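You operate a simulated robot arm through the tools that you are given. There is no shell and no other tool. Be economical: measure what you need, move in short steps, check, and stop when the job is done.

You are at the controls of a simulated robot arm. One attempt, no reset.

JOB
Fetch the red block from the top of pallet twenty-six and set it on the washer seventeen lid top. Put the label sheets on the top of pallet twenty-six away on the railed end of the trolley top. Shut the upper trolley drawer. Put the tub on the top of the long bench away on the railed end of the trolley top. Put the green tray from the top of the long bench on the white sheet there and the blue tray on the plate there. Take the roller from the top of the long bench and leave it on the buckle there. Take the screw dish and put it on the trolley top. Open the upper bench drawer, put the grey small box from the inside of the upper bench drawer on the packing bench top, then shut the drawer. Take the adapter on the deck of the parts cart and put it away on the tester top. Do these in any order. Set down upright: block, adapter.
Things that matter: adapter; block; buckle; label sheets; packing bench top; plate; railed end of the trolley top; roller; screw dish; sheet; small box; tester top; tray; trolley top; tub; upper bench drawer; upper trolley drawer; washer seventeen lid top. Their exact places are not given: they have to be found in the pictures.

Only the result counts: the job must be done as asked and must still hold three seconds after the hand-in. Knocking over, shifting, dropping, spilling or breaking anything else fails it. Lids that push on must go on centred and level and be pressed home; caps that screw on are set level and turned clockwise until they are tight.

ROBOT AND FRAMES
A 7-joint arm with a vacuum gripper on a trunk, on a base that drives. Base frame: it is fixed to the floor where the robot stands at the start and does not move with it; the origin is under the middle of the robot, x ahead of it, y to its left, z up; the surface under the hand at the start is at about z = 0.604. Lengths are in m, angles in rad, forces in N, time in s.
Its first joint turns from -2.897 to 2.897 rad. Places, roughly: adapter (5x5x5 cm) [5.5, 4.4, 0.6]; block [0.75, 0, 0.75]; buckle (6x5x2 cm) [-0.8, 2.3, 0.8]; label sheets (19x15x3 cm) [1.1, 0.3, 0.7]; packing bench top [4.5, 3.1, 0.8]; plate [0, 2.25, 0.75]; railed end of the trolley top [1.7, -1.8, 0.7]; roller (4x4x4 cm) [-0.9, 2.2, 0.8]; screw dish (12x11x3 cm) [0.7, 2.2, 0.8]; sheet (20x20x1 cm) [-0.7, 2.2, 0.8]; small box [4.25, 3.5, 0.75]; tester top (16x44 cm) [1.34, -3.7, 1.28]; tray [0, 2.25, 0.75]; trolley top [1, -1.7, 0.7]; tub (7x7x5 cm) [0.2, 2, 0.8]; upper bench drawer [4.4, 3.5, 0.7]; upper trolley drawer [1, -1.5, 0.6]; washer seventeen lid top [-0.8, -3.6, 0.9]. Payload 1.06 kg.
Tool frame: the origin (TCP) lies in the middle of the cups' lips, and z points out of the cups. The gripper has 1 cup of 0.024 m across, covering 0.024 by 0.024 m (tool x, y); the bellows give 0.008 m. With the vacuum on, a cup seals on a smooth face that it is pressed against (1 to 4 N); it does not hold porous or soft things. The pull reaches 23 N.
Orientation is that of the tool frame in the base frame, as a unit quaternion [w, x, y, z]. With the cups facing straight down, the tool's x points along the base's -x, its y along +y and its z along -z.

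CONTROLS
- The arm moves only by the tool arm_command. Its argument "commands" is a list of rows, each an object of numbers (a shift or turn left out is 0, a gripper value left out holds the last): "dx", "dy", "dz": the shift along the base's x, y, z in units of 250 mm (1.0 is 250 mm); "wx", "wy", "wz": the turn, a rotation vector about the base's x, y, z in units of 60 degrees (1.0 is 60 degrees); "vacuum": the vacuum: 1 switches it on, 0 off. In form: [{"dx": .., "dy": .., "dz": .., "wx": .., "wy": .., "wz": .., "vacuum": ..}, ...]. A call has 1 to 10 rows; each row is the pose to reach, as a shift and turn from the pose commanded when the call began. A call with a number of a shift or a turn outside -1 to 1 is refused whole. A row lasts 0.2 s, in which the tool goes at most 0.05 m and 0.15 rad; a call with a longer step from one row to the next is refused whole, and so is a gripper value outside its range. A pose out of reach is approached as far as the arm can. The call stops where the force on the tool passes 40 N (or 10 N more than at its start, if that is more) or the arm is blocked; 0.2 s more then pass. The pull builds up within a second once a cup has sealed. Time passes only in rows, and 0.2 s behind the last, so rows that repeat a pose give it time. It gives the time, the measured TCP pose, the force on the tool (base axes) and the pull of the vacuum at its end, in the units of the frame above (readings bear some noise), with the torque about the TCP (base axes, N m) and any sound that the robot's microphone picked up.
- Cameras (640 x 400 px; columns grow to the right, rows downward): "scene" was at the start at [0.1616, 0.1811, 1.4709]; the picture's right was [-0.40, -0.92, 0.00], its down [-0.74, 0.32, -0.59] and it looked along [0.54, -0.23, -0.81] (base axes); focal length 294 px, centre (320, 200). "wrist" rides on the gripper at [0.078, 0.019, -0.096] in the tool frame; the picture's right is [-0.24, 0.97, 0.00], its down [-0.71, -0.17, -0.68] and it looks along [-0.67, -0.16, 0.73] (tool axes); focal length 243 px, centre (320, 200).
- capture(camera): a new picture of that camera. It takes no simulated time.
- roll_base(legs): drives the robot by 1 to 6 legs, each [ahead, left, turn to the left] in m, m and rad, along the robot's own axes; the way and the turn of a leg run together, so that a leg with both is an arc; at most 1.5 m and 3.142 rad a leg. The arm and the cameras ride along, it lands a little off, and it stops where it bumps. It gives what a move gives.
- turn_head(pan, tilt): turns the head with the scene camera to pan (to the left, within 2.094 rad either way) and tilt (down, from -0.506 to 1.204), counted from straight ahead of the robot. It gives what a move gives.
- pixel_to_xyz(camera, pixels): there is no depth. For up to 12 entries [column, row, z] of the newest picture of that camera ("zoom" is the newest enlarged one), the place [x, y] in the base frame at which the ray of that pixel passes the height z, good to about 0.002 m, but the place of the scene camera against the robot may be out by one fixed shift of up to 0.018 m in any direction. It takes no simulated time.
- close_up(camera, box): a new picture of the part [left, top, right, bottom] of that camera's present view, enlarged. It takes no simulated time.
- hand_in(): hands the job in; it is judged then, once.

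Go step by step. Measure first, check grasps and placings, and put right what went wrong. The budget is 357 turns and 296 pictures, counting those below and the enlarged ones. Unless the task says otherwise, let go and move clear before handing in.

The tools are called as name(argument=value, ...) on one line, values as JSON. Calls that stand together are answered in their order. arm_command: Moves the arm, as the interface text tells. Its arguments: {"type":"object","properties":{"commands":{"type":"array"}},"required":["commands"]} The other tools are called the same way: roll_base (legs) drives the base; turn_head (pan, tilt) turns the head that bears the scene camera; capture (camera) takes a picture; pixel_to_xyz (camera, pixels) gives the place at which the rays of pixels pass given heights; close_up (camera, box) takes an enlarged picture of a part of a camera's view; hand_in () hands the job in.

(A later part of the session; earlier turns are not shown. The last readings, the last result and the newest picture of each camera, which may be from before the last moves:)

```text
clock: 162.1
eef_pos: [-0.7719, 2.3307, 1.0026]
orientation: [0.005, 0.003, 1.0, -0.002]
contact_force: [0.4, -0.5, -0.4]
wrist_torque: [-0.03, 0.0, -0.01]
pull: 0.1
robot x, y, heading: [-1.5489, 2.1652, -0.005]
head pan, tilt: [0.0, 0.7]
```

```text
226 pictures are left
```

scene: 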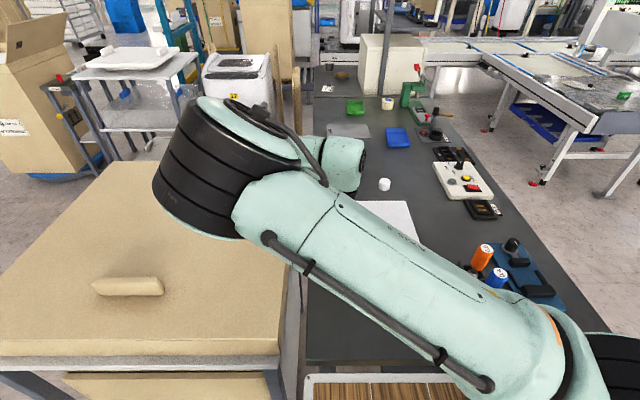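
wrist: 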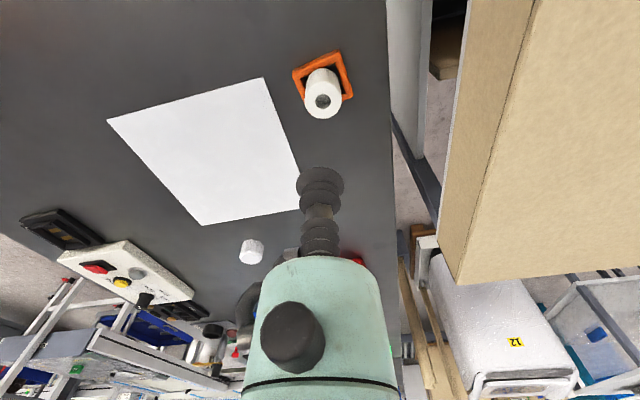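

The roller stands on the buckle. Next, sheet corners (wrist) and trays/plate/tub (scene).

pixel_to_xyz(camera="wrist", pixels=[[108, 120, 0.828], [263, 78, 0.828], [301, 209, 0.828], [203, 225, 0.828]])

capture(camera="scene")

close_up(camera="scene", box=[310, 60, 480, 200])

```text
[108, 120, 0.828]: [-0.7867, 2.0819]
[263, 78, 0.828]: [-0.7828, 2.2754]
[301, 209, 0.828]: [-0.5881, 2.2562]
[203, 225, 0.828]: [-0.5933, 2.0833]
```

```text
225 pictures are left
```

scene: 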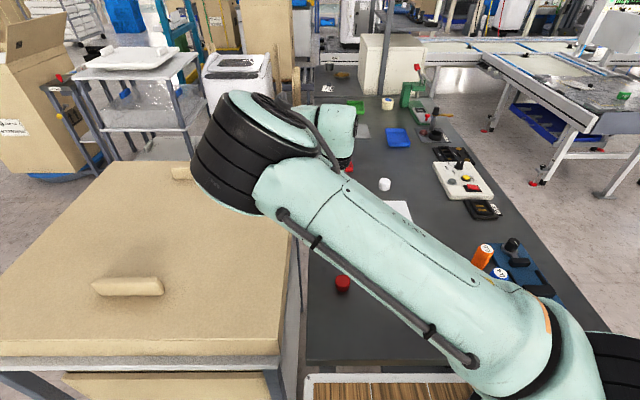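

```text
2.86 times, centred on (395, 130) of scene
```

zoom: 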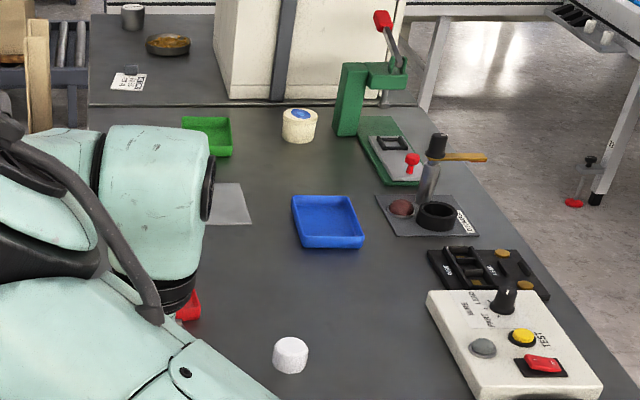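

pixel_to_xyz(camera="zoom", pixels=[[207, 145, 0.83], [328, 228, 0.83], [300, 140, 0.827], [300, 115, 0.875], [292, 362, 0.827], [168, 48, 0.84], [292, 240, 0.827], [365, 245, 0.827], [345, 197, 0.85], [292, 197, 0.85]])

```text
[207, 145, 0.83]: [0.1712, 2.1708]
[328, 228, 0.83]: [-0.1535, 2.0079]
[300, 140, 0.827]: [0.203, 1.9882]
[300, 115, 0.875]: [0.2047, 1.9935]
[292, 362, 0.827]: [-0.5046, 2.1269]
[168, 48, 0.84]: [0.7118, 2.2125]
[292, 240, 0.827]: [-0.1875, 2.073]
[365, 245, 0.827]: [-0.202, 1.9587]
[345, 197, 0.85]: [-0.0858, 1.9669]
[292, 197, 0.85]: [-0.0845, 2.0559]
```

Trays and tub are best done from the bench front. I back off, retract the arm, turn to face the bench, and drive round.

roll_base(legs=[[-0.5, 0, 0]])

arm_command(commands=[{"dx": -0.16, "dy": -0.1, "dz": 0.05}, {"dx": -0.32, "dy": -0.2, "dz": 0.1}, {"dx": -0.48, "dy": -0.3, "dz": 0.2}, {"dx": -0.64, "dy": -0.4, "dz": 0.26}, {"dx": -0.8, "dy": -0.5, "dz": 0.32}, {"dx": -0.96, "dy": -0.6, "dz": 0.36}, {"dx": -1.0, "dy": -0.7, "dz": 0.4}, {"dx": -1.0, "dy": -0.8, "dz": 0.4}, {"dx": -1.0, "dy": -0.8, "dz": 0.4}])

roll_base(legs=[[0, 0, 1.571], [-1.05, 0, 0], [0, -1.3, 0], [0, -0.7, 0]])

turn_head(pan=-0.1, tilt=0.7)

capture(camera="scene")

capture(camera="wrist")

```text
clock: 165.0
eef_pos: [-1.2625, 2.3388, 1.0009]
orientation: [0.006, -0.002, 1.0, 0.0]
contact_force: [-0.6, 0.0, 0.1]
wrist_torque: [0.05, -0.01, 0.01]
pull: 0.0
robot x, y, heading: [-2.0366, 2.1671, 0.003]
head pan, tilt: [0.0, 0.7]
```

```text
refused: row 3 steps farther than a row can; nothing moved
```

```text
clock: 183.9
eef_pos: [-0.2157, 1.9651, 1.0012]
orientation: [-0.004, 0.726, -0.688, -0.004]
contact_force: [-0.2, -0.2, -0.7]
wrist_torque: [0.0, -0.02, 0.0]
pull: 0.1
robot x, y, heading: [-0.0048, 1.2036, 1.622]
head pan, tilt: [0.0, 0.7]
```

```text
clock: 184.6
eef_pos: [-0.2158, 1.965, 1.0004]
orientation: [-0.004, 0.726, -0.688, -0.005]
contact_force: [0.5, 0.1, 0.7]
wrist_torque: [0.0, 0.02, 0.01]
pull: 0.0
robot x, y, heading: [-0.0011, 1.1991, 1.62]
head pan, tilt: [-0.099, 0.7]
```

```text
223 pictures are left
```

scene: 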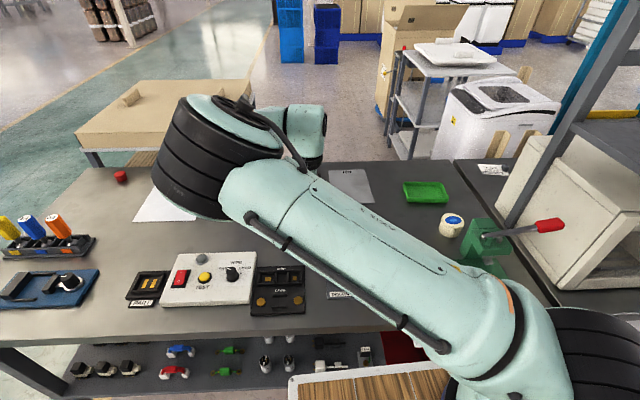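

```text
222 pictures are left
```

wrist: 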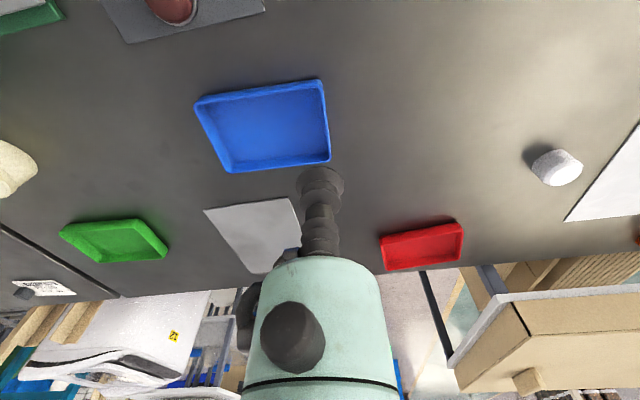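

The arm is over the bench; the blue tray (265,125), plate (260,235), green tray (113,240) are in the wrist view. I measure.

pixel_to_xyz(camera="wrist", pixels=[[195, 100, 0.85], [322, 80, 0.85], [329, 160, 0.85], [230, 172, 0.85], [268, 128, 0.83], [203, 211, 0.827], [289, 198, 0.827], [302, 240, 0.827], [250, 272, 0.827], [113, 242, 0.83], [60, 230, 0.85], [165, 250, 0.85]])

close_up(camera="wrist", box=[40, 60, 360, 290])

```text
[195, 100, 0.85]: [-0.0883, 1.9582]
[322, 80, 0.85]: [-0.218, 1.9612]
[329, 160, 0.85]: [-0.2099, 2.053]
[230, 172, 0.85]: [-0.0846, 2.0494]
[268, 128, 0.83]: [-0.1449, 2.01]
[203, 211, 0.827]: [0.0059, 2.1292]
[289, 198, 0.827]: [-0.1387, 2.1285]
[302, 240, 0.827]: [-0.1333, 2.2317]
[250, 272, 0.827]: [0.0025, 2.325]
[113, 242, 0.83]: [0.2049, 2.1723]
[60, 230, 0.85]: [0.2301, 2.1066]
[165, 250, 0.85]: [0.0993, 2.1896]
```

```text
1.74 times, centred on (200, 175) of wrist
```

zoom: 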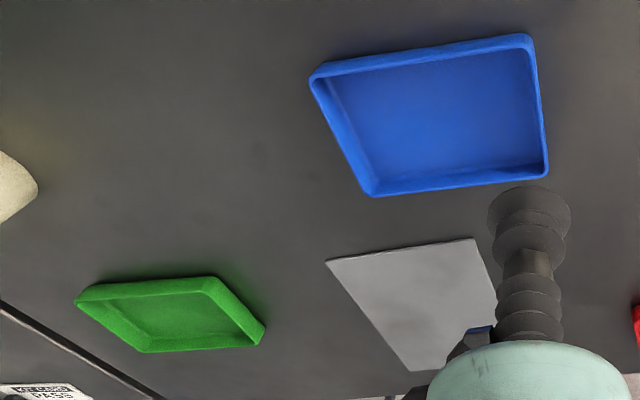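

Blue tray centre (−0.150, 2.005), plate centre about (−0.066, 2.225). I move 0.13 m closer, straightening the heading, and go over the blue tray.

roll_base(legs=[[0.13, 0, -0.05]])

capture(camera="wrist")

```text
clock: 185.9
eef_pos: [-0.1779, 2.1062, 1.0013]
orientation: [-0.004, 0.707, -0.707, -0.004]
contact_force: [-0.8, -0.3, 0.1]
wrist_torque: [-0.01, -0.01, 0.03]
pull: 0.1
robot x, y, heading: [-0.0073, 1.3334, 1.567]
head pan, tilt: [-0.099, 0.7]
```

```text
220 pictures are left
```

wrist: 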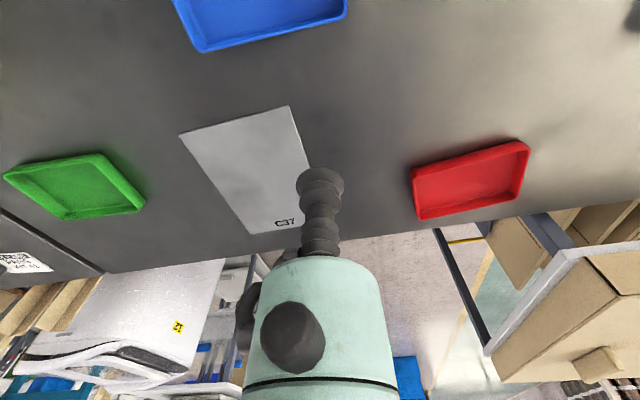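

pixel_to_xyz(camera="wrist", pixels=[[179, 135, 0.83], [290, 106, 0.83], [310, 165, 0.83], [243, 233, 0.83], [309, 224, 0.83], [345, 15, 0.85], [205, 52, 0.85], [5, 177, 0.85], [98, 155, 0.85], [145, 204, 0.85], [64, 220, 0.85], [75, 190, 0.832]])

```text
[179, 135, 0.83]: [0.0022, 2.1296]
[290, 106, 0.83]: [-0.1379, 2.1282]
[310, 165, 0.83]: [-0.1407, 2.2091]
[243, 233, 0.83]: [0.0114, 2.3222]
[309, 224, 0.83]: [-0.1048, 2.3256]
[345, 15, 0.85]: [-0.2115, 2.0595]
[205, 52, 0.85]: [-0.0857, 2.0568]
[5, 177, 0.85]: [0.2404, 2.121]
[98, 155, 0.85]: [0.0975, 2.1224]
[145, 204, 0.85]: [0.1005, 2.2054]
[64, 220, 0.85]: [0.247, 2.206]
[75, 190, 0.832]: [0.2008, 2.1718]
```

Plate centre (−0.067, 2.227); green tray centre (0.171, 2.164). I go over the blue tray and lower to 0.86.

arm_command(commands=[{"dx": 0.06, "dy": -0.18}, {"dx": 0.116, "dy": -0.36}, {"dx": 0.116, "dy": -0.39, "dz": -0.1}, {"dx": 0.116, "dy": -0.39, "dz": -0.28}, {"dx": 0.116, "dy": -0.39, "dz": -0.46}, {"dx": 0.116, "dy": -0.39, "dz": -0.56}, {"dx": 0.116, "dy": -0.39, "dz": -0.56}])

capture(camera="wrist")

```text
clock: 187.5
eef_pos: [-0.1489, 2.0077, 0.8605]
orientation: [-0.004, 0.708, -0.706, -0.004]
contact_force: [-0.1, 0.9, 0.0]
wrist_torque: [-0.02, -0.01, -0.02]
pull: 0.1
robot x, y, heading: [-0.0057, 1.331, 1.567]
head pan, tilt: [-0.099, 0.7]
```

```text
219 pictures are left
```

wrist: 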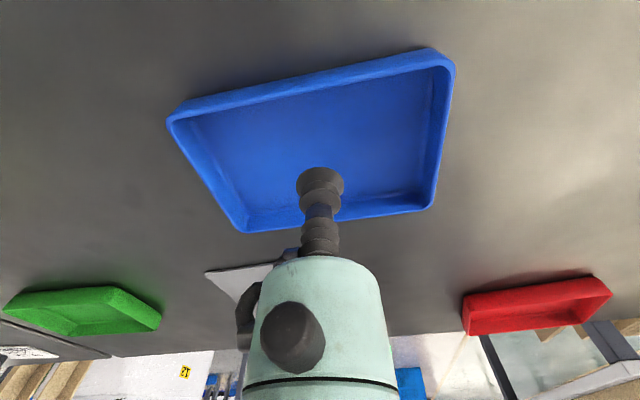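

Cup is well inside the tray. I lower with vacuum on.

arm_command(commands=[{"dz": -0.06, "vacuum": 1}, {"dz": -0.08}, {"dz": -0.092}, {"dz": -0.1}, {"dz": -0.1}])

```text
clock: 188.7
eef_pos: [-0.1491, 2.0093, 0.837]
orientation: [-0.005, 0.708, -0.706, -0.004]
contact_force: [-1.1, 0.1, -0.3]
wrist_torque: [0.01, 0.02, -0.01]
pull: 0.1
robot x, y, heading: [-0.0048, 1.3329, 1.569]
head pan, tilt: [-0.099, 0.7]
```

arm_command(commands=[{"dz": -0.012}, {"dz": -0.024}, {"dz": -0.032}, {"dz": -0.032}, {"dz": -0.032}])

```text
clock: 189.9
eef_pos: [-0.1496, 2.0078, 0.8279]
orientation: [-0.004, 0.707, -0.707, -0.005]
contact_force: [0.3, -0.3, -0.8]
wrist_torque: [-0.02, 0.01, 0.0]
pull: 0.0
robot x, y, heading: [-0.0043, 1.3289, 1.57]
head pan, tilt: [-0.099, 0.7]
```

arm_command(commands=[{"dz": -0.01}, {"dz": -0.02}, {"dz": -0.03}, {"dz": -0.03}, {"dz": -0.03}])

```text
clock: 191.1
eef_pos: [-0.1497, 2.0088, 0.821]
orientation: [-0.004, 0.708, -0.706, -0.004]
contact_force: [1.5, 0.1, 9.6]
wrist_torque: [-0.1, 0.05, 0.04]
pull: 22.7
robot x, y, heading: [-0.0044, 1.33, 1.572]
head pan, tilt: [-0.099, 0.7]
```

Sealed. I lift and carry it over the plate.

arm_command(commands=[{"dz": 0.1}, {"dz": 0.3}, {"dz": 0.4, "dy": 0.1}, {"dx": 0.1, "dy": 0.26, "dz": 0.4}, {"dx": 0.2, "dy": 0.42, "dz": 0.4}, {"dx": 0.3, "dy": 0.58, "dz": 0.4}, {"dx": 0.33, "dy": 0.74, "dz": 0.4}, {"dx": 0.33, "dy": 0.874, "dz": 0.4}, {"dx": 0.33, "dy": 0.874, "dz": 0.4}])

capture(camera="wrist")

```text
clock: 193.1
eef_pos: [-0.0659, 2.2269, 0.9208]
orientation: [-0.004, 0.708, -0.706, -0.004]
contact_force: [-0.8, 0.4, -1.1]
wrist_torque: [0.0, -0.02, -0.04]
pull: 23.5
robot x, y, heading: [-0.0089, 1.3308, 1.572]
head pan, tilt: [-0.099, 0.7]
```

```text
218 pictures are left
```

wrist: 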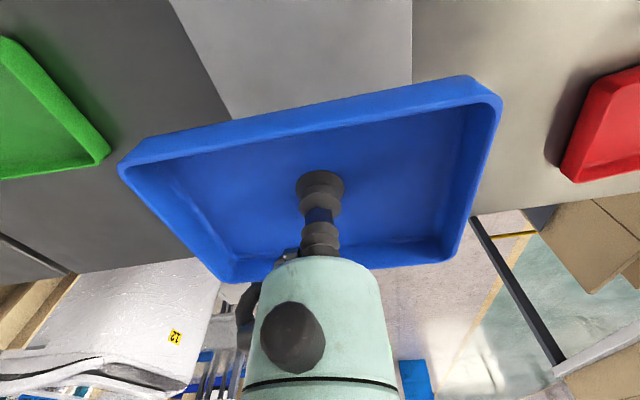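

I lower onto the plate.

arm_command(commands=[{"dz": -0.15}, {"dz": -0.28}, {"dz": -0.34}, {"dz": -0.36}, {"dz": -0.372}, {"dz": -0.38}, {"dz": -0.38}])

```text
clock: 194.7
eef_pos: [-0.0665, 2.2263, 0.8258]
orientation: [-0.005, 0.708, -0.706, -0.004]
contact_force: [-0.8, 0.5, 1.9]
wrist_torque: [-0.07, 0.03, 0.01]
pull: 22.9
robot x, y, heading: [-0.0062, 1.3336, 1.57]
head pan, tilt: [-0.099, 0.7]
```

Light contact (1.9 N). I release and lift.

arm_command(commands=[{"dz": -0.006, "vacuum": 0}, {"dz": -0.006}, {"dz": -0.004}, {"dz": 0.0}, {"dz": 0.0}, {"dz": 0.01}, {"dz": 0.1}, {"dz": 0.28}, {"dz": 0.46}, {"dz": 0.6}])

capture(camera="wrist")

```text
clock: 196.9
eef_pos: [-0.0673, 2.2255, 0.9748]
orientation: [-0.004, 0.708, -0.706, -0.005]
contact_force: [0.2, 0.6, 0.4]
wrist_torque: [0.0, 0.0, 0.0]
pull: 0.0
robot x, y, heading: [-0.0061, 1.3354, 1.571]
head pan, tilt: [-0.099, 0.7]
```

```text
217 pictures are left
```

wrist: 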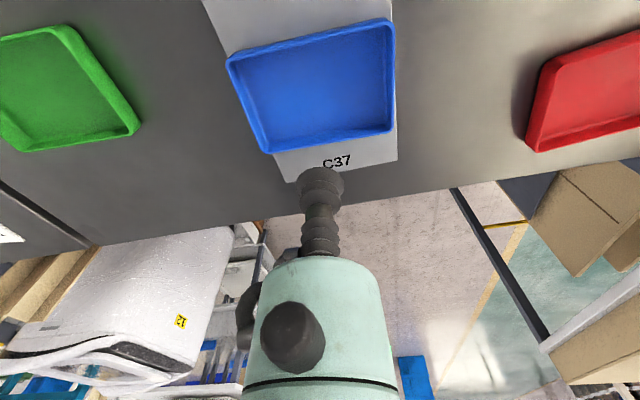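

The blue tray sits on plate C37. I re-measure the green tray from here.

pixel_to_xyz(camera="wrist", pixels=[[58, 28, 0.842], [138, 128, 0.842], [22, 150, 0.842], [70, 95, 0.823], [0, 36, 0.842]])

```text
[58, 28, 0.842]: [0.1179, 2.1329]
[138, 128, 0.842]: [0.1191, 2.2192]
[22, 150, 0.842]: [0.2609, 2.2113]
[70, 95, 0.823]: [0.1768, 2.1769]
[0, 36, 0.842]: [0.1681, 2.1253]
```

I move above the green tray's estimated centre (0.183, 2.17) and look.

arm_command(commands=[{"dx": 0.18, "dy": -0.04}, {"dx": 0.36, "dy": -0.08}, {"dx": 0.54, "dy": -0.12}, {"dx": 0.72, "dy": -0.17}, {"dx": 0.9, "dy": -0.22}, {"dx": 1.0, "dy": -0.22}, {"dx": 1.0, "dy": -0.22, "dz": -0.15}, {"dx": 1.0, "dy": -0.22, "dz": -0.3}, {"dx": 1.0, "dy": -0.22, "dz": -0.42}, {"dx": 1.0, "dy": -0.22, "dz": -0.42}])

capture(camera="wrist")

```text
clock: 199.1
eef_pos: [0.1846, 2.1687, 0.8726]
orientation: [-0.003, 0.707, -0.707, -0.004]
contact_force: [0.5, 0.1, 0.0]
wrist_torque: [0.0, 0.01, 0.02]
pull: 0.1
robot x, y, heading: [-0.0084, 1.331, 1.573]
head pan, tilt: [-0.099, 0.7]
```

```text
216 pictures are left
```

wrist: 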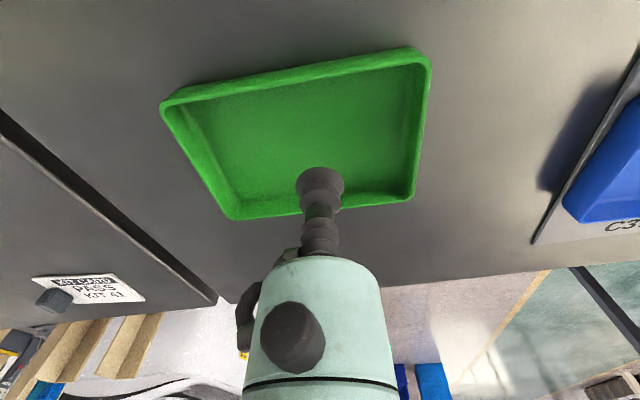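

Nearly centred. I measure the offset and lower with vacuum.

pixel_to_xyz(camera="wrist", pixels=[[162, 105, 0.842], [428, 60, 0.842], [412, 198, 0.842], [233, 217, 0.842]])

arm_command(commands=[{"dz": -0.1, "vacuum": 1}, {"dz": -0.16}, {"dz": -0.175}, {"dz": -0.187}, {"dz": -0.195}, {"dz": -0.2}, {"dz": -0.2}])

```text
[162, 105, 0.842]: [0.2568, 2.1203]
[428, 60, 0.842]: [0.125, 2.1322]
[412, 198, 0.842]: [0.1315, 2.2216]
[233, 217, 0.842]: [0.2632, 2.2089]
```

```text
clock: 200.7
eef_pos: [0.1838, 2.1726, 0.8217]
orientation: [-0.005, 0.708, -0.707, -0.004]
contact_force: [3.4, 2.5, 14.6]
wrist_torque: [-0.13, -0.03, 0.08]
pull: 22.8
robot x, y, heading: [-0.0054, 1.3318, 1.572]
head pan, tilt: [-0.099, 0.7]
```

Sealed. I lift high, then drive left along the bench to the sheet.

arm_command(commands=[{"dz": 0.1}, {"dz": 0.28}, {"dz": 0.46}, {"dz": 0.64}, {"dz": 0.82}, {"dz": 0.95}, {"dz": 0.95}])

capture(camera="scene")

```text
clock: 202.3
eef_pos: [0.1844, 2.1704, 1.057]
orientation: [-0.005, 0.707, -0.707, -0.004]
contact_force: [0.2, -0.1, -1.4]
wrist_torque: [0.02, 0.0, 0.0]
pull: 23.2
robot x, y, heading: [-0.0033, 1.3326, 1.573]
head pan, tilt: [-0.099, 0.7]
```

```text
215 pictures are left
```

scene: 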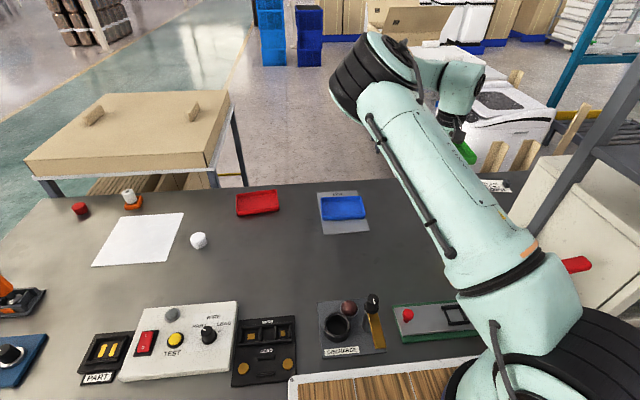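

Path is clear at this height. I drive left 0.72 m.

roll_base(legs=[[-0.02, 0.72, 0]])

capture(camera="wrist")

```text
clock: 206.2
eef_pos: [-0.545, 2.1468, 1.0575]
orientation: [-0.004, 0.711, -0.703, -0.004]
contact_force: [0.7, -0.8, -0.3]
wrist_torque: [-0.01, 0.0, -0.01]
pull: 22.9
robot x, y, heading: [-0.7246, 1.3063, 1.584]
head pan, tilt: [-0.099, 0.7]
```

```text
214 pictures are left
```

wrist: 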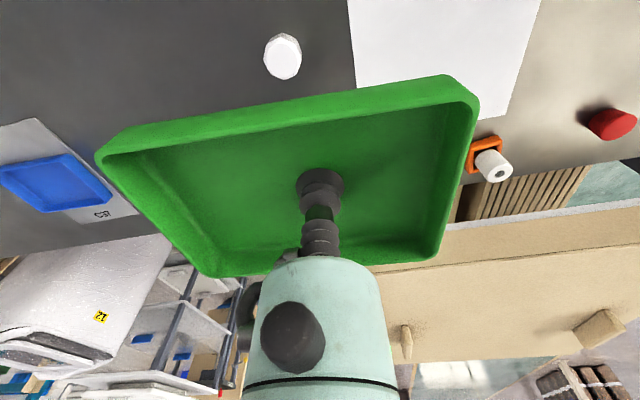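

I move the arm over the sheet centre (TCP −0.697, 2.172) and check with pixels before lowering.

arm_command(commands=[{"dx": -0.18, "dy": 0.03}, {"dx": -0.36, "dy": 0.06}, {"dx": -0.54, "dy": 0.1}, {"dx": -0.608, "dy": 0.1}, {"dx": -0.608, "dy": 0.1, "dz": -0.18}, {"dx": -0.608, "dy": 0.1, "dz": -0.36}, {"dx": -0.608, "dy": 0.1, "dz": -0.5}, {"dx": -0.608, "dy": 0.1, "dz": -0.5}])

capture(camera="wrist")

capture(camera="scene")

```text
clock: 208.0
eef_pos: [-0.6962, 2.1734, 0.9315]
orientation: [-0.005, 0.712, -0.702, -0.004]
contact_force: [-0.8, 0.4, -0.6]
wrist_torque: [-0.02, 0.01, 0.0]
pull: 22.5
robot x, y, heading: [-0.7243, 1.306, 1.582]
head pan, tilt: [-0.099, 0.7]
```

```text
213 pictures are left
```

wrist: 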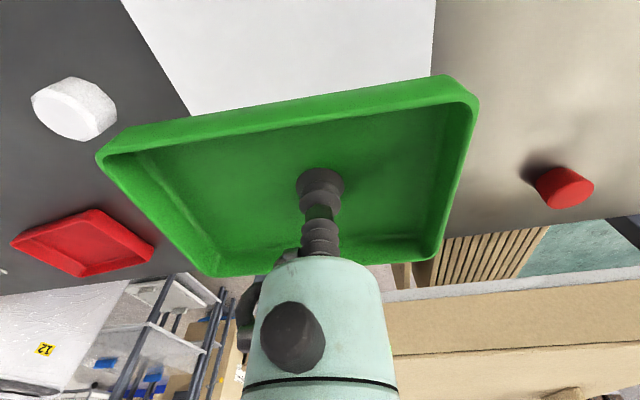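

```text
212 pictures are left
```

scene: 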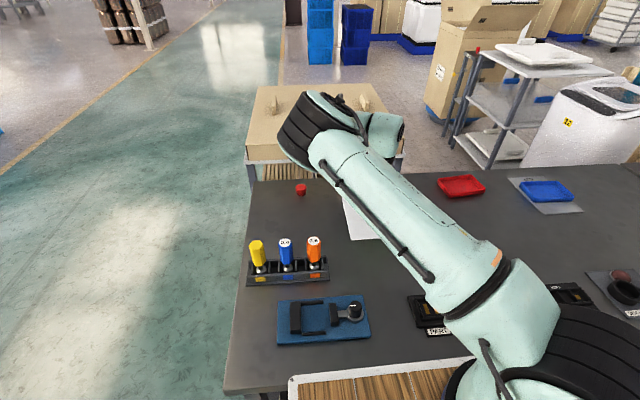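

pixel_to_xyz(camera="wrist", pixels=[[435, 20, 0.822], [433, 70, 0.822], [130, 10, 0.822], [188, 110, 0.822], [100, 155, 0.91], [475, 95, 0.91]])

```text
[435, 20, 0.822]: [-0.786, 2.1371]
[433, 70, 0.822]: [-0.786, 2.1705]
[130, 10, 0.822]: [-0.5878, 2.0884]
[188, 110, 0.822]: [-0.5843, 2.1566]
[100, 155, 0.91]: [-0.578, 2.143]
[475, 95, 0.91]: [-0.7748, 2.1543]
```

Sheet spans x −0.786…−0.586: centred. I lower.

arm_command(commands=[{"dz": -0.18}, {"dz": -0.32}, {"dz": -0.38}, {"dz": -0.4}, {"dz": -0.415}, {"dz": -0.427}, {"dz": -0.427}])

```text
clock: 209.6
eef_pos: [-0.696, 2.1731, 0.8261]
orientation: [-0.005, 0.712, -0.702, -0.004]
contact_force: [-0.4, 0.1, 4.9]
wrist_torque: [-0.07, -0.01, 0.06]
pull: 22.8
robot x, y, heading: [-0.7238, 1.3062, 1.583]
head pan, tilt: [-0.099, 0.7]
```

arm_command(commands=[{"dz": -0.006, "vacuum": 0}, {"dz": -0.006}, {"dz": -0.004}, {"dz": 0.0}, {"dz": 0.0}, {"dz": 0.01}, {"dz": 0.1}, {"dz": 0.28}, {"dz": 0.46}, {"dz": 0.64}])

capture(camera="wrist")

```text
clock: 211.8
eef_pos: [-0.6982, 2.1718, 0.9862]
orientation: [-0.005, 0.712, -0.702, -0.004]
contact_force: [0.4, 0.2, -0.6]
wrist_torque: [-0.02, 0.01, 0.03]
pull: 0.2
robot x, y, heading: [-0.7265, 1.3007, 1.59]
head pan, tilt: [-0.099, 0.7]
```

```text
211 pictures are left
```

wrist: 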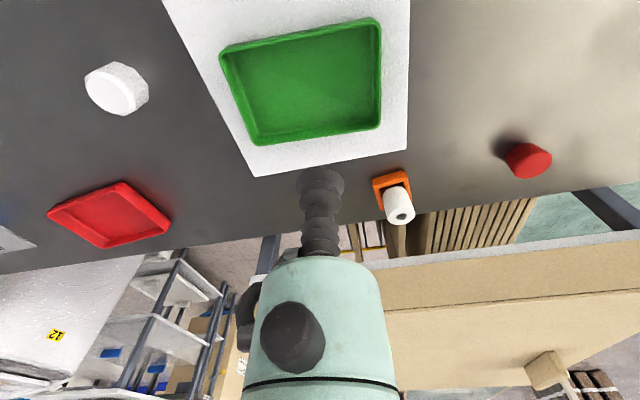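

Green tray is on the sheet. Next the tub: raise and drive right 0.8 m.

arm_command(commands=[{"dz": 0.18}, {"dz": 0.36}, {"dz": 0.4}])

roll_base(legs=[[-0.02, -0.8, -0.02]])

capture(camera="wrist")

turn_head(pan=-0.5, tilt=0.6)

capture(camera="scene")

```text
clock: 212.6
eef_pos: [-0.698, 2.1734, 1.0869]
orientation: [-0.004, 0.712, -0.702, -0.003]
contact_force: [0.3, 0.7, 0.2]
wrist_torque: [-0.02, 0.02, 0.02]
pull: 0.0
robot x, y, heading: [-0.725, 1.3063, 1.588]
head pan, tilt: [-0.099, 0.7]
```

```text
clock: 216.9
eef_pos: [0.1301, 2.1559, 1.0857]
orientation: [0.004, -0.705, 0.709, 0.005]
contact_force: [-1.1, -0.2, -0.1]
wrist_torque: [-0.01, 0.02, -0.03]
pull: 0.0
robot x, y, heading: [0.0856, 1.2909, 1.566]
head pan, tilt: [-0.099, 0.7]
```

```text
210 pictures are left
```

wrist: 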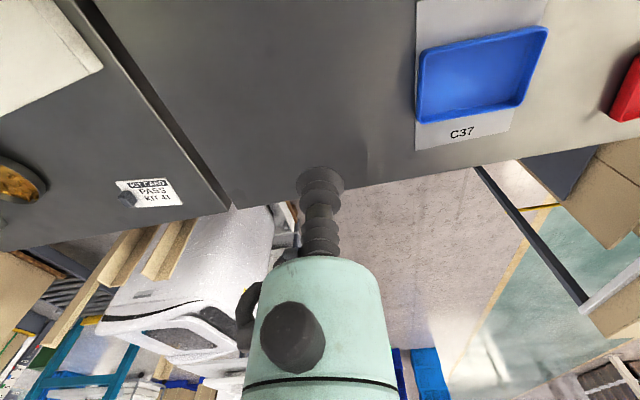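

```text
clock: 217.8
eef_pos: [0.13, 2.1556, 1.085]
orientation: [0.004, -0.705, 0.709, 0.004]
contact_force: [0.3, 0.4, 0.3]
wrist_torque: [0.01, -0.02, 0.01]
pull: 0.0
robot x, y, heading: [0.0829, 1.2924, 1.569]
head pan, tilt: [-0.499, 0.6]
```

```text
209 pictures are left
```

scene: 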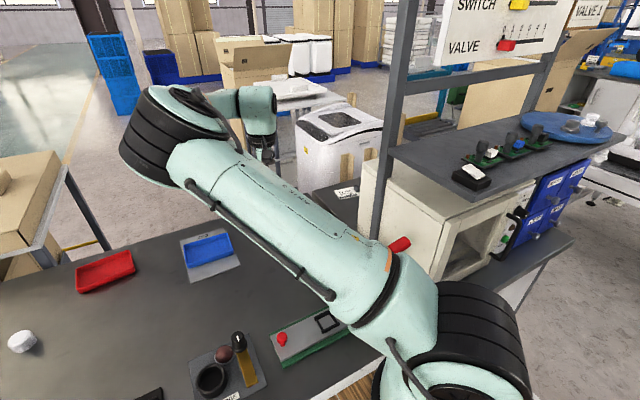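

The tub is behind the tool's view; I pull the tool back to y ≈ 1.88.

arm_command(commands=[{"dy": -0.18}, {"dy": -0.36}, {"dy": -0.54}, {"dy": -0.72}, {"dy": -0.9}, {"dy": -1.0}, {"dy": -1.0}])

capture(camera="wrist")

```text
clock: 219.4
eef_pos: [0.129, 1.9052, 1.0868]
orientation: [0.005, -0.705, 0.709, 0.004]
contact_force: [0.4, 0.3, -0.9]
wrist_torque: [-0.05, 0.01, -0.01]
pull: 0.0
robot x, y, heading: [0.0836, 1.2903, 1.567]
head pan, tilt: [-0.499, 0.6]
```

```text
208 pictures are left
```

wrist: 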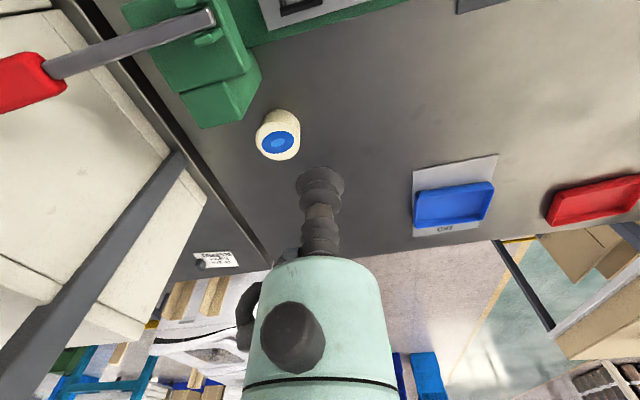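

close_up(camera="wrist", box=[230, 95, 330, 175])

pixel_to_xyz(camera="wrist", pixels=[[279, 144, 0.868], [279, 144, 0.875], [277, 112, 0.82], [257, 125, 0.82]])

```text
5.00 times, centred on (280, 135) of wrist
```

zoom: 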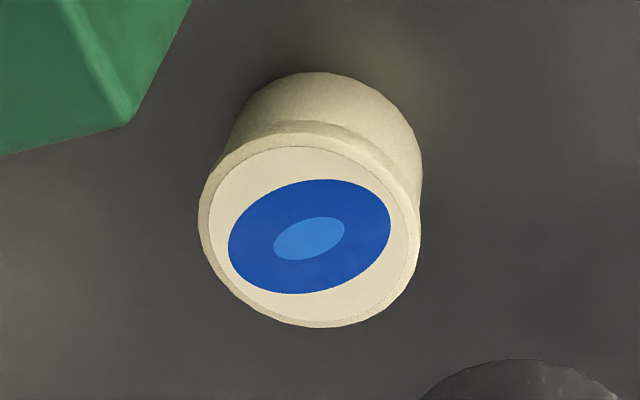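

```text
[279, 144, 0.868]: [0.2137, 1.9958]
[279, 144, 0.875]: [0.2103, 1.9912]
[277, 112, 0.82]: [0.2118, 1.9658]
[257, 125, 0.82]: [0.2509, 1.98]
```

The press column is close to the tub; I measure its corners at trial heights and look from the scene camera.

pixel_to_xyz(camera="wrist", pixels=[[205, 127, 0.82], [242, 120, 0.82], [260, 72, 0.82], [205, 127, 0.95], [242, 120, 0.95], [262, 72, 0.95], [150, 70, 0.82], [210, 15, 1.0]])

close_up(camera="wrist", box=[0, 0, 320, 200])

turn_head(pan=-0.2, tilt=0.8)

capture(camera="scene")

```text
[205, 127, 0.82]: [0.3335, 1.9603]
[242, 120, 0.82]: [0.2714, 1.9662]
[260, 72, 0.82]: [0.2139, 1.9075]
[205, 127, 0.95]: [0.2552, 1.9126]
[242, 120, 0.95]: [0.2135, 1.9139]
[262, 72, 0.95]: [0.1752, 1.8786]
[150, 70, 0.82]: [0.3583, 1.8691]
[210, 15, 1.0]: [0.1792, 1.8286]
```

```text
2.00 times, centred on (160, 100) of wrist
```

zoom: 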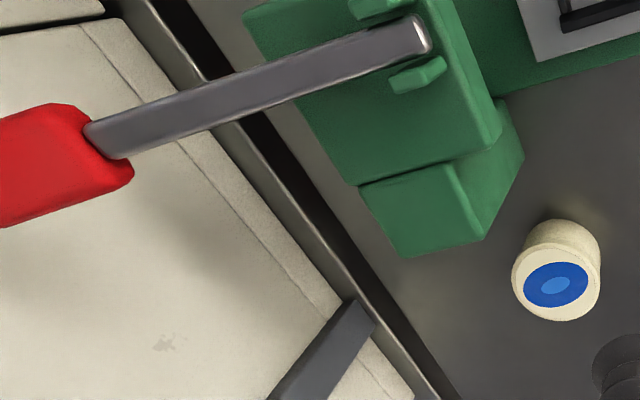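

```text
clock: 220.2
eef_pos: [0.1292, 1.9049, 1.0882]
orientation: [0.004, -0.705, 0.709, 0.005]
contact_force: [0.4, -0.6, 0.0]
wrist_torque: [0.01, 0.02, 0.0]
pull: 0.1
robot x, y, heading: [0.0793, 1.2886, 1.567]
head pan, tilt: [-0.201, 0.799]
```

```text
205 pictures are left
```

scene: 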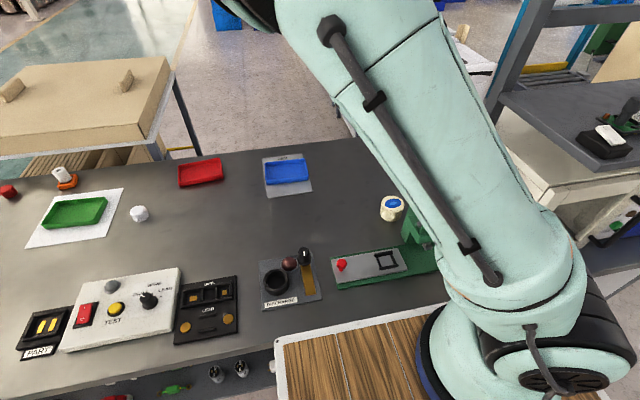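

The press column (top ≈ 0.95, far corner (0.214, 1.912)) is where the wrist camera would come down. I turn the tool −75° about z so the camera sits on the open left side.

arm_command(commands=[{"wz": -0.125}, {"wz": -0.25}, {"wz": -0.375}, {"wz": -0.5}, {"wz": -0.625}, {"wz": -0.75}, {"wz": -0.875}, {"wz": -1.0}, {"wz": -1.0}])

arm_command(commands=[{"wz": -0.125, "dy": 0.1}, {"wz": -0.25, "dx": 0.1, "dy": 0.2}, {"dx": 0.2, "dy": 0.28, "wz": -0.25}, {"dx": 0.3, "dy": 0.356, "wz": -0.25}, {"dx": 0.336, "dy": 0.356, "wz": -0.25}, {"dx": 0.336, "dy": 0.356, "dz": -0.18, "wz": -0.25}, {"dx": 0.336, "dy": 0.356, "dz": -0.36, "wz": -0.25}, {"dx": 0.336, "dy": 0.356, "dz": -0.54, "wz": -0.25}, {"dx": 0.336, "dy": 0.356, "dz": -0.6, "wz": -0.25}, {"dx": 0.336, "dy": 0.356, "dz": -0.6, "wz": -0.25}])

capture(camera="wrist")

```text
clock: 222.2
eef_pos: [0.13, 1.9051, 1.0867]
orientation: [0.006, -0.256, 0.967, 0.002]
contact_force: [-0.3, 0.8, -0.5]
wrist_torque: [-0.02, 0.02, -0.03]
pull: 0.1
robot x, y, heading: [0.081, 1.2934, 1.561]
head pan, tilt: [-0.201, 0.799]
```

```text
clock: 224.4
eef_pos: [0.2146, 1.9927, 0.934]
orientation: [0.007, -0.128, 0.992, 0.001]
contact_force: [0.3, -0.3, 0.4]
wrist_torque: [-0.03, -0.02, 0.0]
pull: 0.0
robot x, y, heading: [0.0814, 1.2874, 1.563]
head pan, tilt: [-0.201, 0.799]
```

```text
204 pictures are left
```

wrist: 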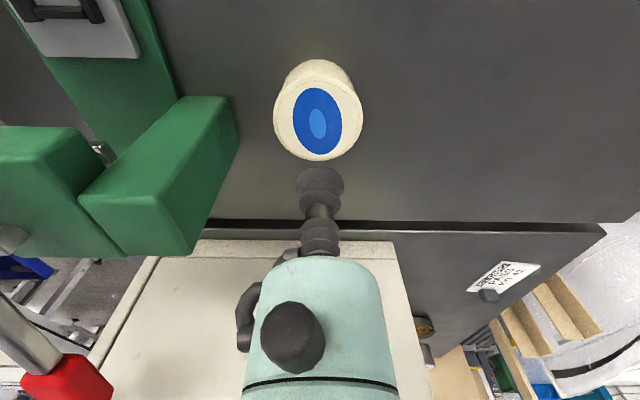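

pixel_to_xyz(camera="wrist", pixels=[[318, 123, 0.86], [318, 123, 0.87], [318, 123, 0.88], [235, 105, 0.95], [190, 97, 0.95]])

```text
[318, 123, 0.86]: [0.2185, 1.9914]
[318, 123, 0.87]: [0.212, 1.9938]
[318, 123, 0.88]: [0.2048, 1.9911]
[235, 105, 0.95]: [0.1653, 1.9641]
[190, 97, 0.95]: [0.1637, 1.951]
```

Consistent: lid at (0.213, 1.993, 0.868), and the column stays ~3–4 cm clear of the gripper. I descend with vacuum on.

arm_command(commands=[{"dz": -0.12, "vacuum": 1}, {"dz": -0.2}, {"dz": -0.22}, {"dz": -0.235}, {"dz": -0.25}, {"dz": -0.25}])

```text
clock: 225.8
eef_pos: [0.2138, 1.9958, 0.8731]
orientation: [0.006, -0.129, 0.992, 0.001]
contact_force: [-0.6, -0.8, 0.6]
wrist_torque: [-0.01, -0.05, 0.0]
pull: 0.1
robot x, y, heading: [0.0864, 1.2915, 1.562]
head pan, tilt: [-0.201, 0.799]
```

arm_command(commands=[{"dz": -0.012}, {"dz": -0.022}, {"dz": -0.03}, {"dz": -0.03}, {"dz": -0.03}])

```text
clock: 227.0
eef_pos: [0.2135, 1.9947, 0.8676]
orientation: [0.006, -0.127, 0.992, 0.001]
contact_force: [-0.4, 0.4, 0.3]
wrist_torque: [-0.01, 0.0, 0.02]
pull: 23.2
robot x, y, heading: [0.0856, 1.2924, 1.562]
head pan, tilt: [-0.201, 0.799]
```

Sealed at 23 N. I lift, turn the tool back and pull the arm in for driving.

arm_command(commands=[{"dz": 0.08}, {"dz": 0.24}, {"dz": 0.42}, {"dz": 0.6}, {"dz": 0.78}, {"dz": 0.9}, {"dz": 0.9, "dx": -0.16}, {"dz": 0.9, "dx": -0.32}, {"dz": 0.9, "dx": -0.32}])

capture(camera="wrist")

```text
clock: 229.0
eef_pos: [0.134, 1.9929, 1.0921]
orientation: [0.006, -0.128, 0.992, 0.001]
contact_force: [0.5, -0.4, -0.9]
wrist_torque: [0.04, 0.01, -0.04]
pull: 22.8
robot x, y, heading: [0.0861, 1.2927, 1.566]
head pan, tilt: [-0.201, 0.799]
```

```text
203 pictures are left
```

wrist: 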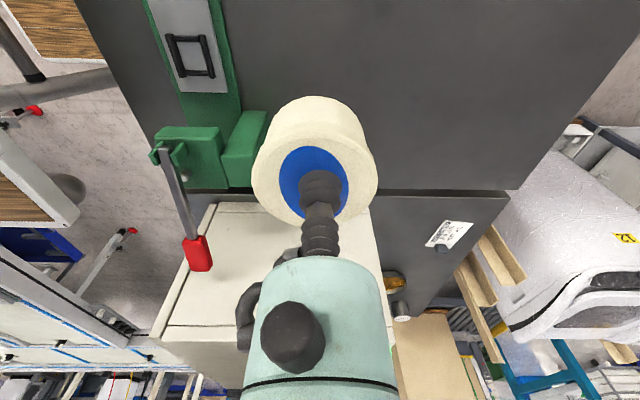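

The tub hangs well. I drive around toward the trolley's front.

roll_base(legs=[[-0.6, 0, 0], [0, 0.25, 0], [0, 0, 1.571], [0, 0, 1.571], [1.45, 0, 0]])

turn_head(pan=0.6, tilt=0.5)

capture(camera="scene")

```text
clock: 248.2
eef_pos: [-0.1972, -1.4335, 1.0921]
orientation: [0.0, 0.991, 0.137, -0.006]
contact_force: [-0.4, -0.2, -1.2]
wrist_torque: [0.0, 0.01, 0.01]
pull: 23.4
robot x, y, heading: [-0.1636, -0.7327, -1.553]
head pan, tilt: [-0.201, 0.799]
```

```text
clock: 249.3
eef_pos: [-0.1978, -1.4349, 1.0924]
orientation: [0.001, 0.991, 0.137, -0.006]
contact_force: [0.2, 0.3, -0.9]
wrist_torque: [0.03, -0.02, 0.01]
pull: 22.9
robot x, y, heading: [-0.1613, -0.7297, -1.552]
head pan, tilt: [0.6, 0.499]
```

```text
202 pictures are left
```

scene: 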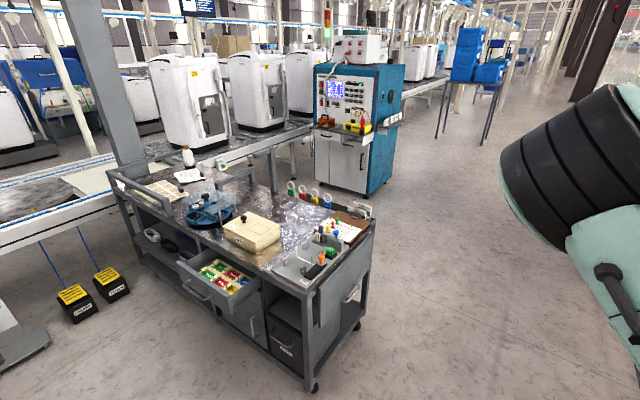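

I measure the trolley: corners, drawer front, railed end.

pixel_to_xyz(camera="scene", pixels=[[313, 388, 0.0], [300, 287, 0.75], [372, 220, 0.75], [108, 172, 0.75], [180, 165, 0.75], [213, 310, 0.65], [180, 262, 0.65], [258, 288, 0.65], [150, 215, 0.75], [230, 180, 0.75], [110, 300, 0.0], [60, 320, 0.0]])

close_up(camera="scene", box=[90, 130, 250, 260])

close_up(camera="scene", box=[160, 180, 390, 330])

```text
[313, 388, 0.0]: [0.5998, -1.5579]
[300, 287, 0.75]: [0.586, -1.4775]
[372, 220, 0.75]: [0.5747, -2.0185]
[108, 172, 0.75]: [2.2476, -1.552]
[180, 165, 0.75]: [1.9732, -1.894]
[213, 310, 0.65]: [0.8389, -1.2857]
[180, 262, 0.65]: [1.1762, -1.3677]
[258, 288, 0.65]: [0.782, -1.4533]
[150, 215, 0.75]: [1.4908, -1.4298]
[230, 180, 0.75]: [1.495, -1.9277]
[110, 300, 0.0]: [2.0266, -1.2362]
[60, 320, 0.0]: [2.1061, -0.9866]
```

```text
3.08 times, centred on (170, 195) of scene
```

zoom: 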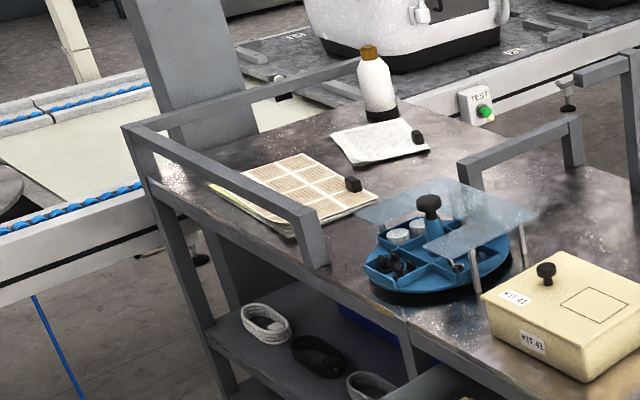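

```text
2.67 times, centred on (275, 255) of scene
```

zoom: 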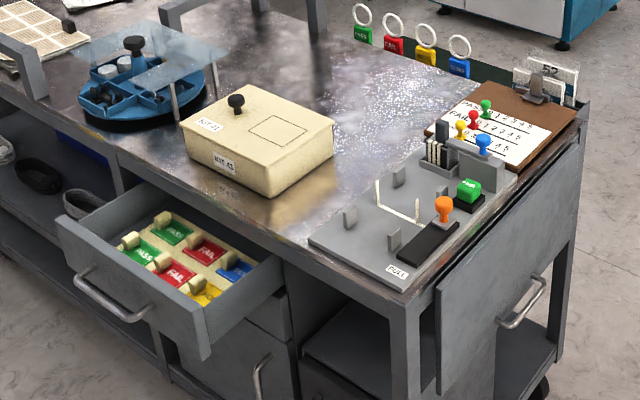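

The railed end is the far end (x ≈ 1.6–2.2), with a rail on three sides. My body fits between conveyor and trolley; I move left along the trolley's front with the hand high.

roll_base(legs=[[0.05, 0.8, -0.019], [0.0, 0.8, 0]])

turn_head(pan=0.1, tilt=0.8)

capture(camera="scene")

capture(camera="wrist")

```text
clock: 252.5
eef_pos: [0.3754, -1.4751, 1.0916]
orientation: [0.0, 0.983, 0.186, -0.006]
contact_force: [0.0, 0.2, -0.3]
wrist_torque: [0.0, -0.03, -0.01]
pull: 23.6
robot x, y, heading: [0.3407, -0.7731, -1.459]
head pan, tilt: [0.6, 0.499]
stopped in leg 1: the robot was blocked; the commanded pose is now the measured one
```

```text
clock: 253.4
eef_pos: [0.376, -1.4762, 1.0932]
orientation: [0.001, 0.982, 0.186, -0.006]
contact_force: [1.1, 0.6, -1.5]
wrist_torque: [0.02, -0.03, -0.02]
pull: 23.3
robot x, y, heading: [0.3387, -0.7709, -1.457]
head pan, tilt: [0.099, 0.799]
```

```text
199 pictures are left
```

scene: 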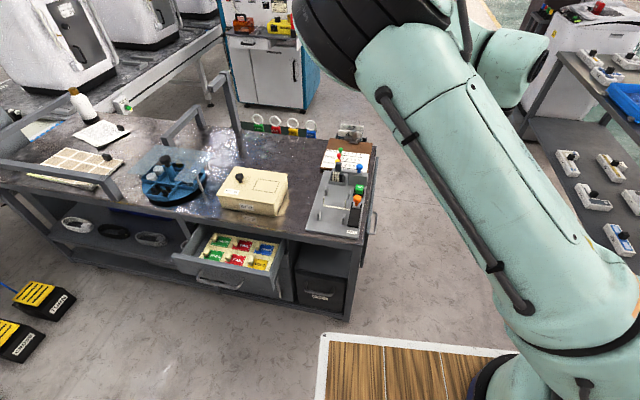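

```text
198 pictures are left
```

wrist: 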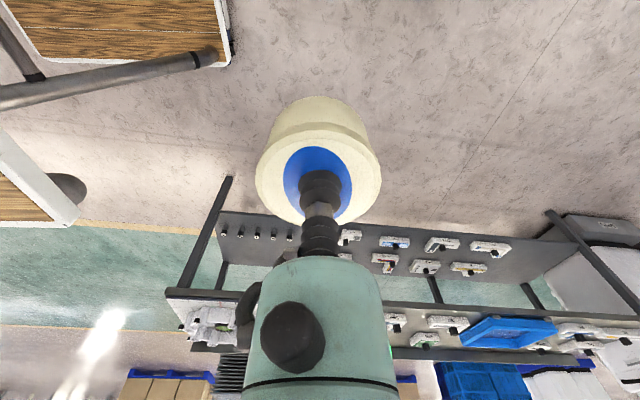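

The rear was blocked, likely by the conveyor's side fittings. I back out to the right, turn to heading 0 (narrow side between), and swing the arm to my right side.

roll_base(legs=[[0, -0.3, 0], [0, 0, 1.457]])

turn_head(pan=0.0, tilt=0.8)

capture(camera="scene")

```text
clock: 259.0
eef_pos: [0.7483, -0.8388, 1.0922]
orientation: [0.004, 0.603, 0.798, -0.004]
contact_force: [-0.3, -0.8, -0.7]
wrist_torque: [0.01, 0.03, 0.0]
pull: 22.5
robot x, y, heading: [0.0386, -0.8015, 0.015]
head pan, tilt: [0.099, 0.799]
```

```text
clock: 259.7
eef_pos: [0.7479, -0.8393, 1.0919]
orientation: [0.004, 0.603, 0.798, -0.005]
contact_force: [-0.5, -0.1, -1.1]
wrist_torque: [0.0, 0.0, -0.01]
pull: 23.1
robot x, y, heading: [0.0447, -0.8047, 0.013]
head pan, tilt: [0.0, 0.799]
```

```text
197 pictures are left
```

scene: 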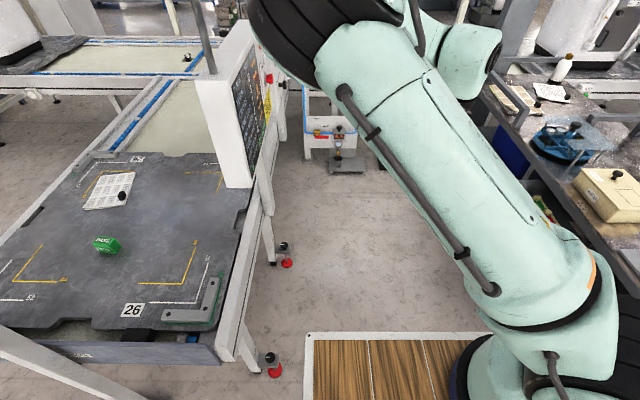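

I see red feet of the conveyor at (275,370) and (287,262). I measure the corridor.

pixel_to_xyz(camera="scene", pixels=[[281, 372, 0.0], [293, 264, 0.0], [330, 170, 0.0], [365, 170, 0.0], [245, 150, 0.9], [237, 188, 0.65], [250, 360, 0.4], [314, 115, 0.5]])

```text
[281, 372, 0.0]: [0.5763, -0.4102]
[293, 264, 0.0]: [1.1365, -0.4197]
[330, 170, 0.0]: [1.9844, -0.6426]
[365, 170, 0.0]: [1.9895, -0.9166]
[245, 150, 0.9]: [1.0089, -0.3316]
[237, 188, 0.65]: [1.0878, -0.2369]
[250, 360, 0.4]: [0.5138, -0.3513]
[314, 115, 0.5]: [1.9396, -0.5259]
```

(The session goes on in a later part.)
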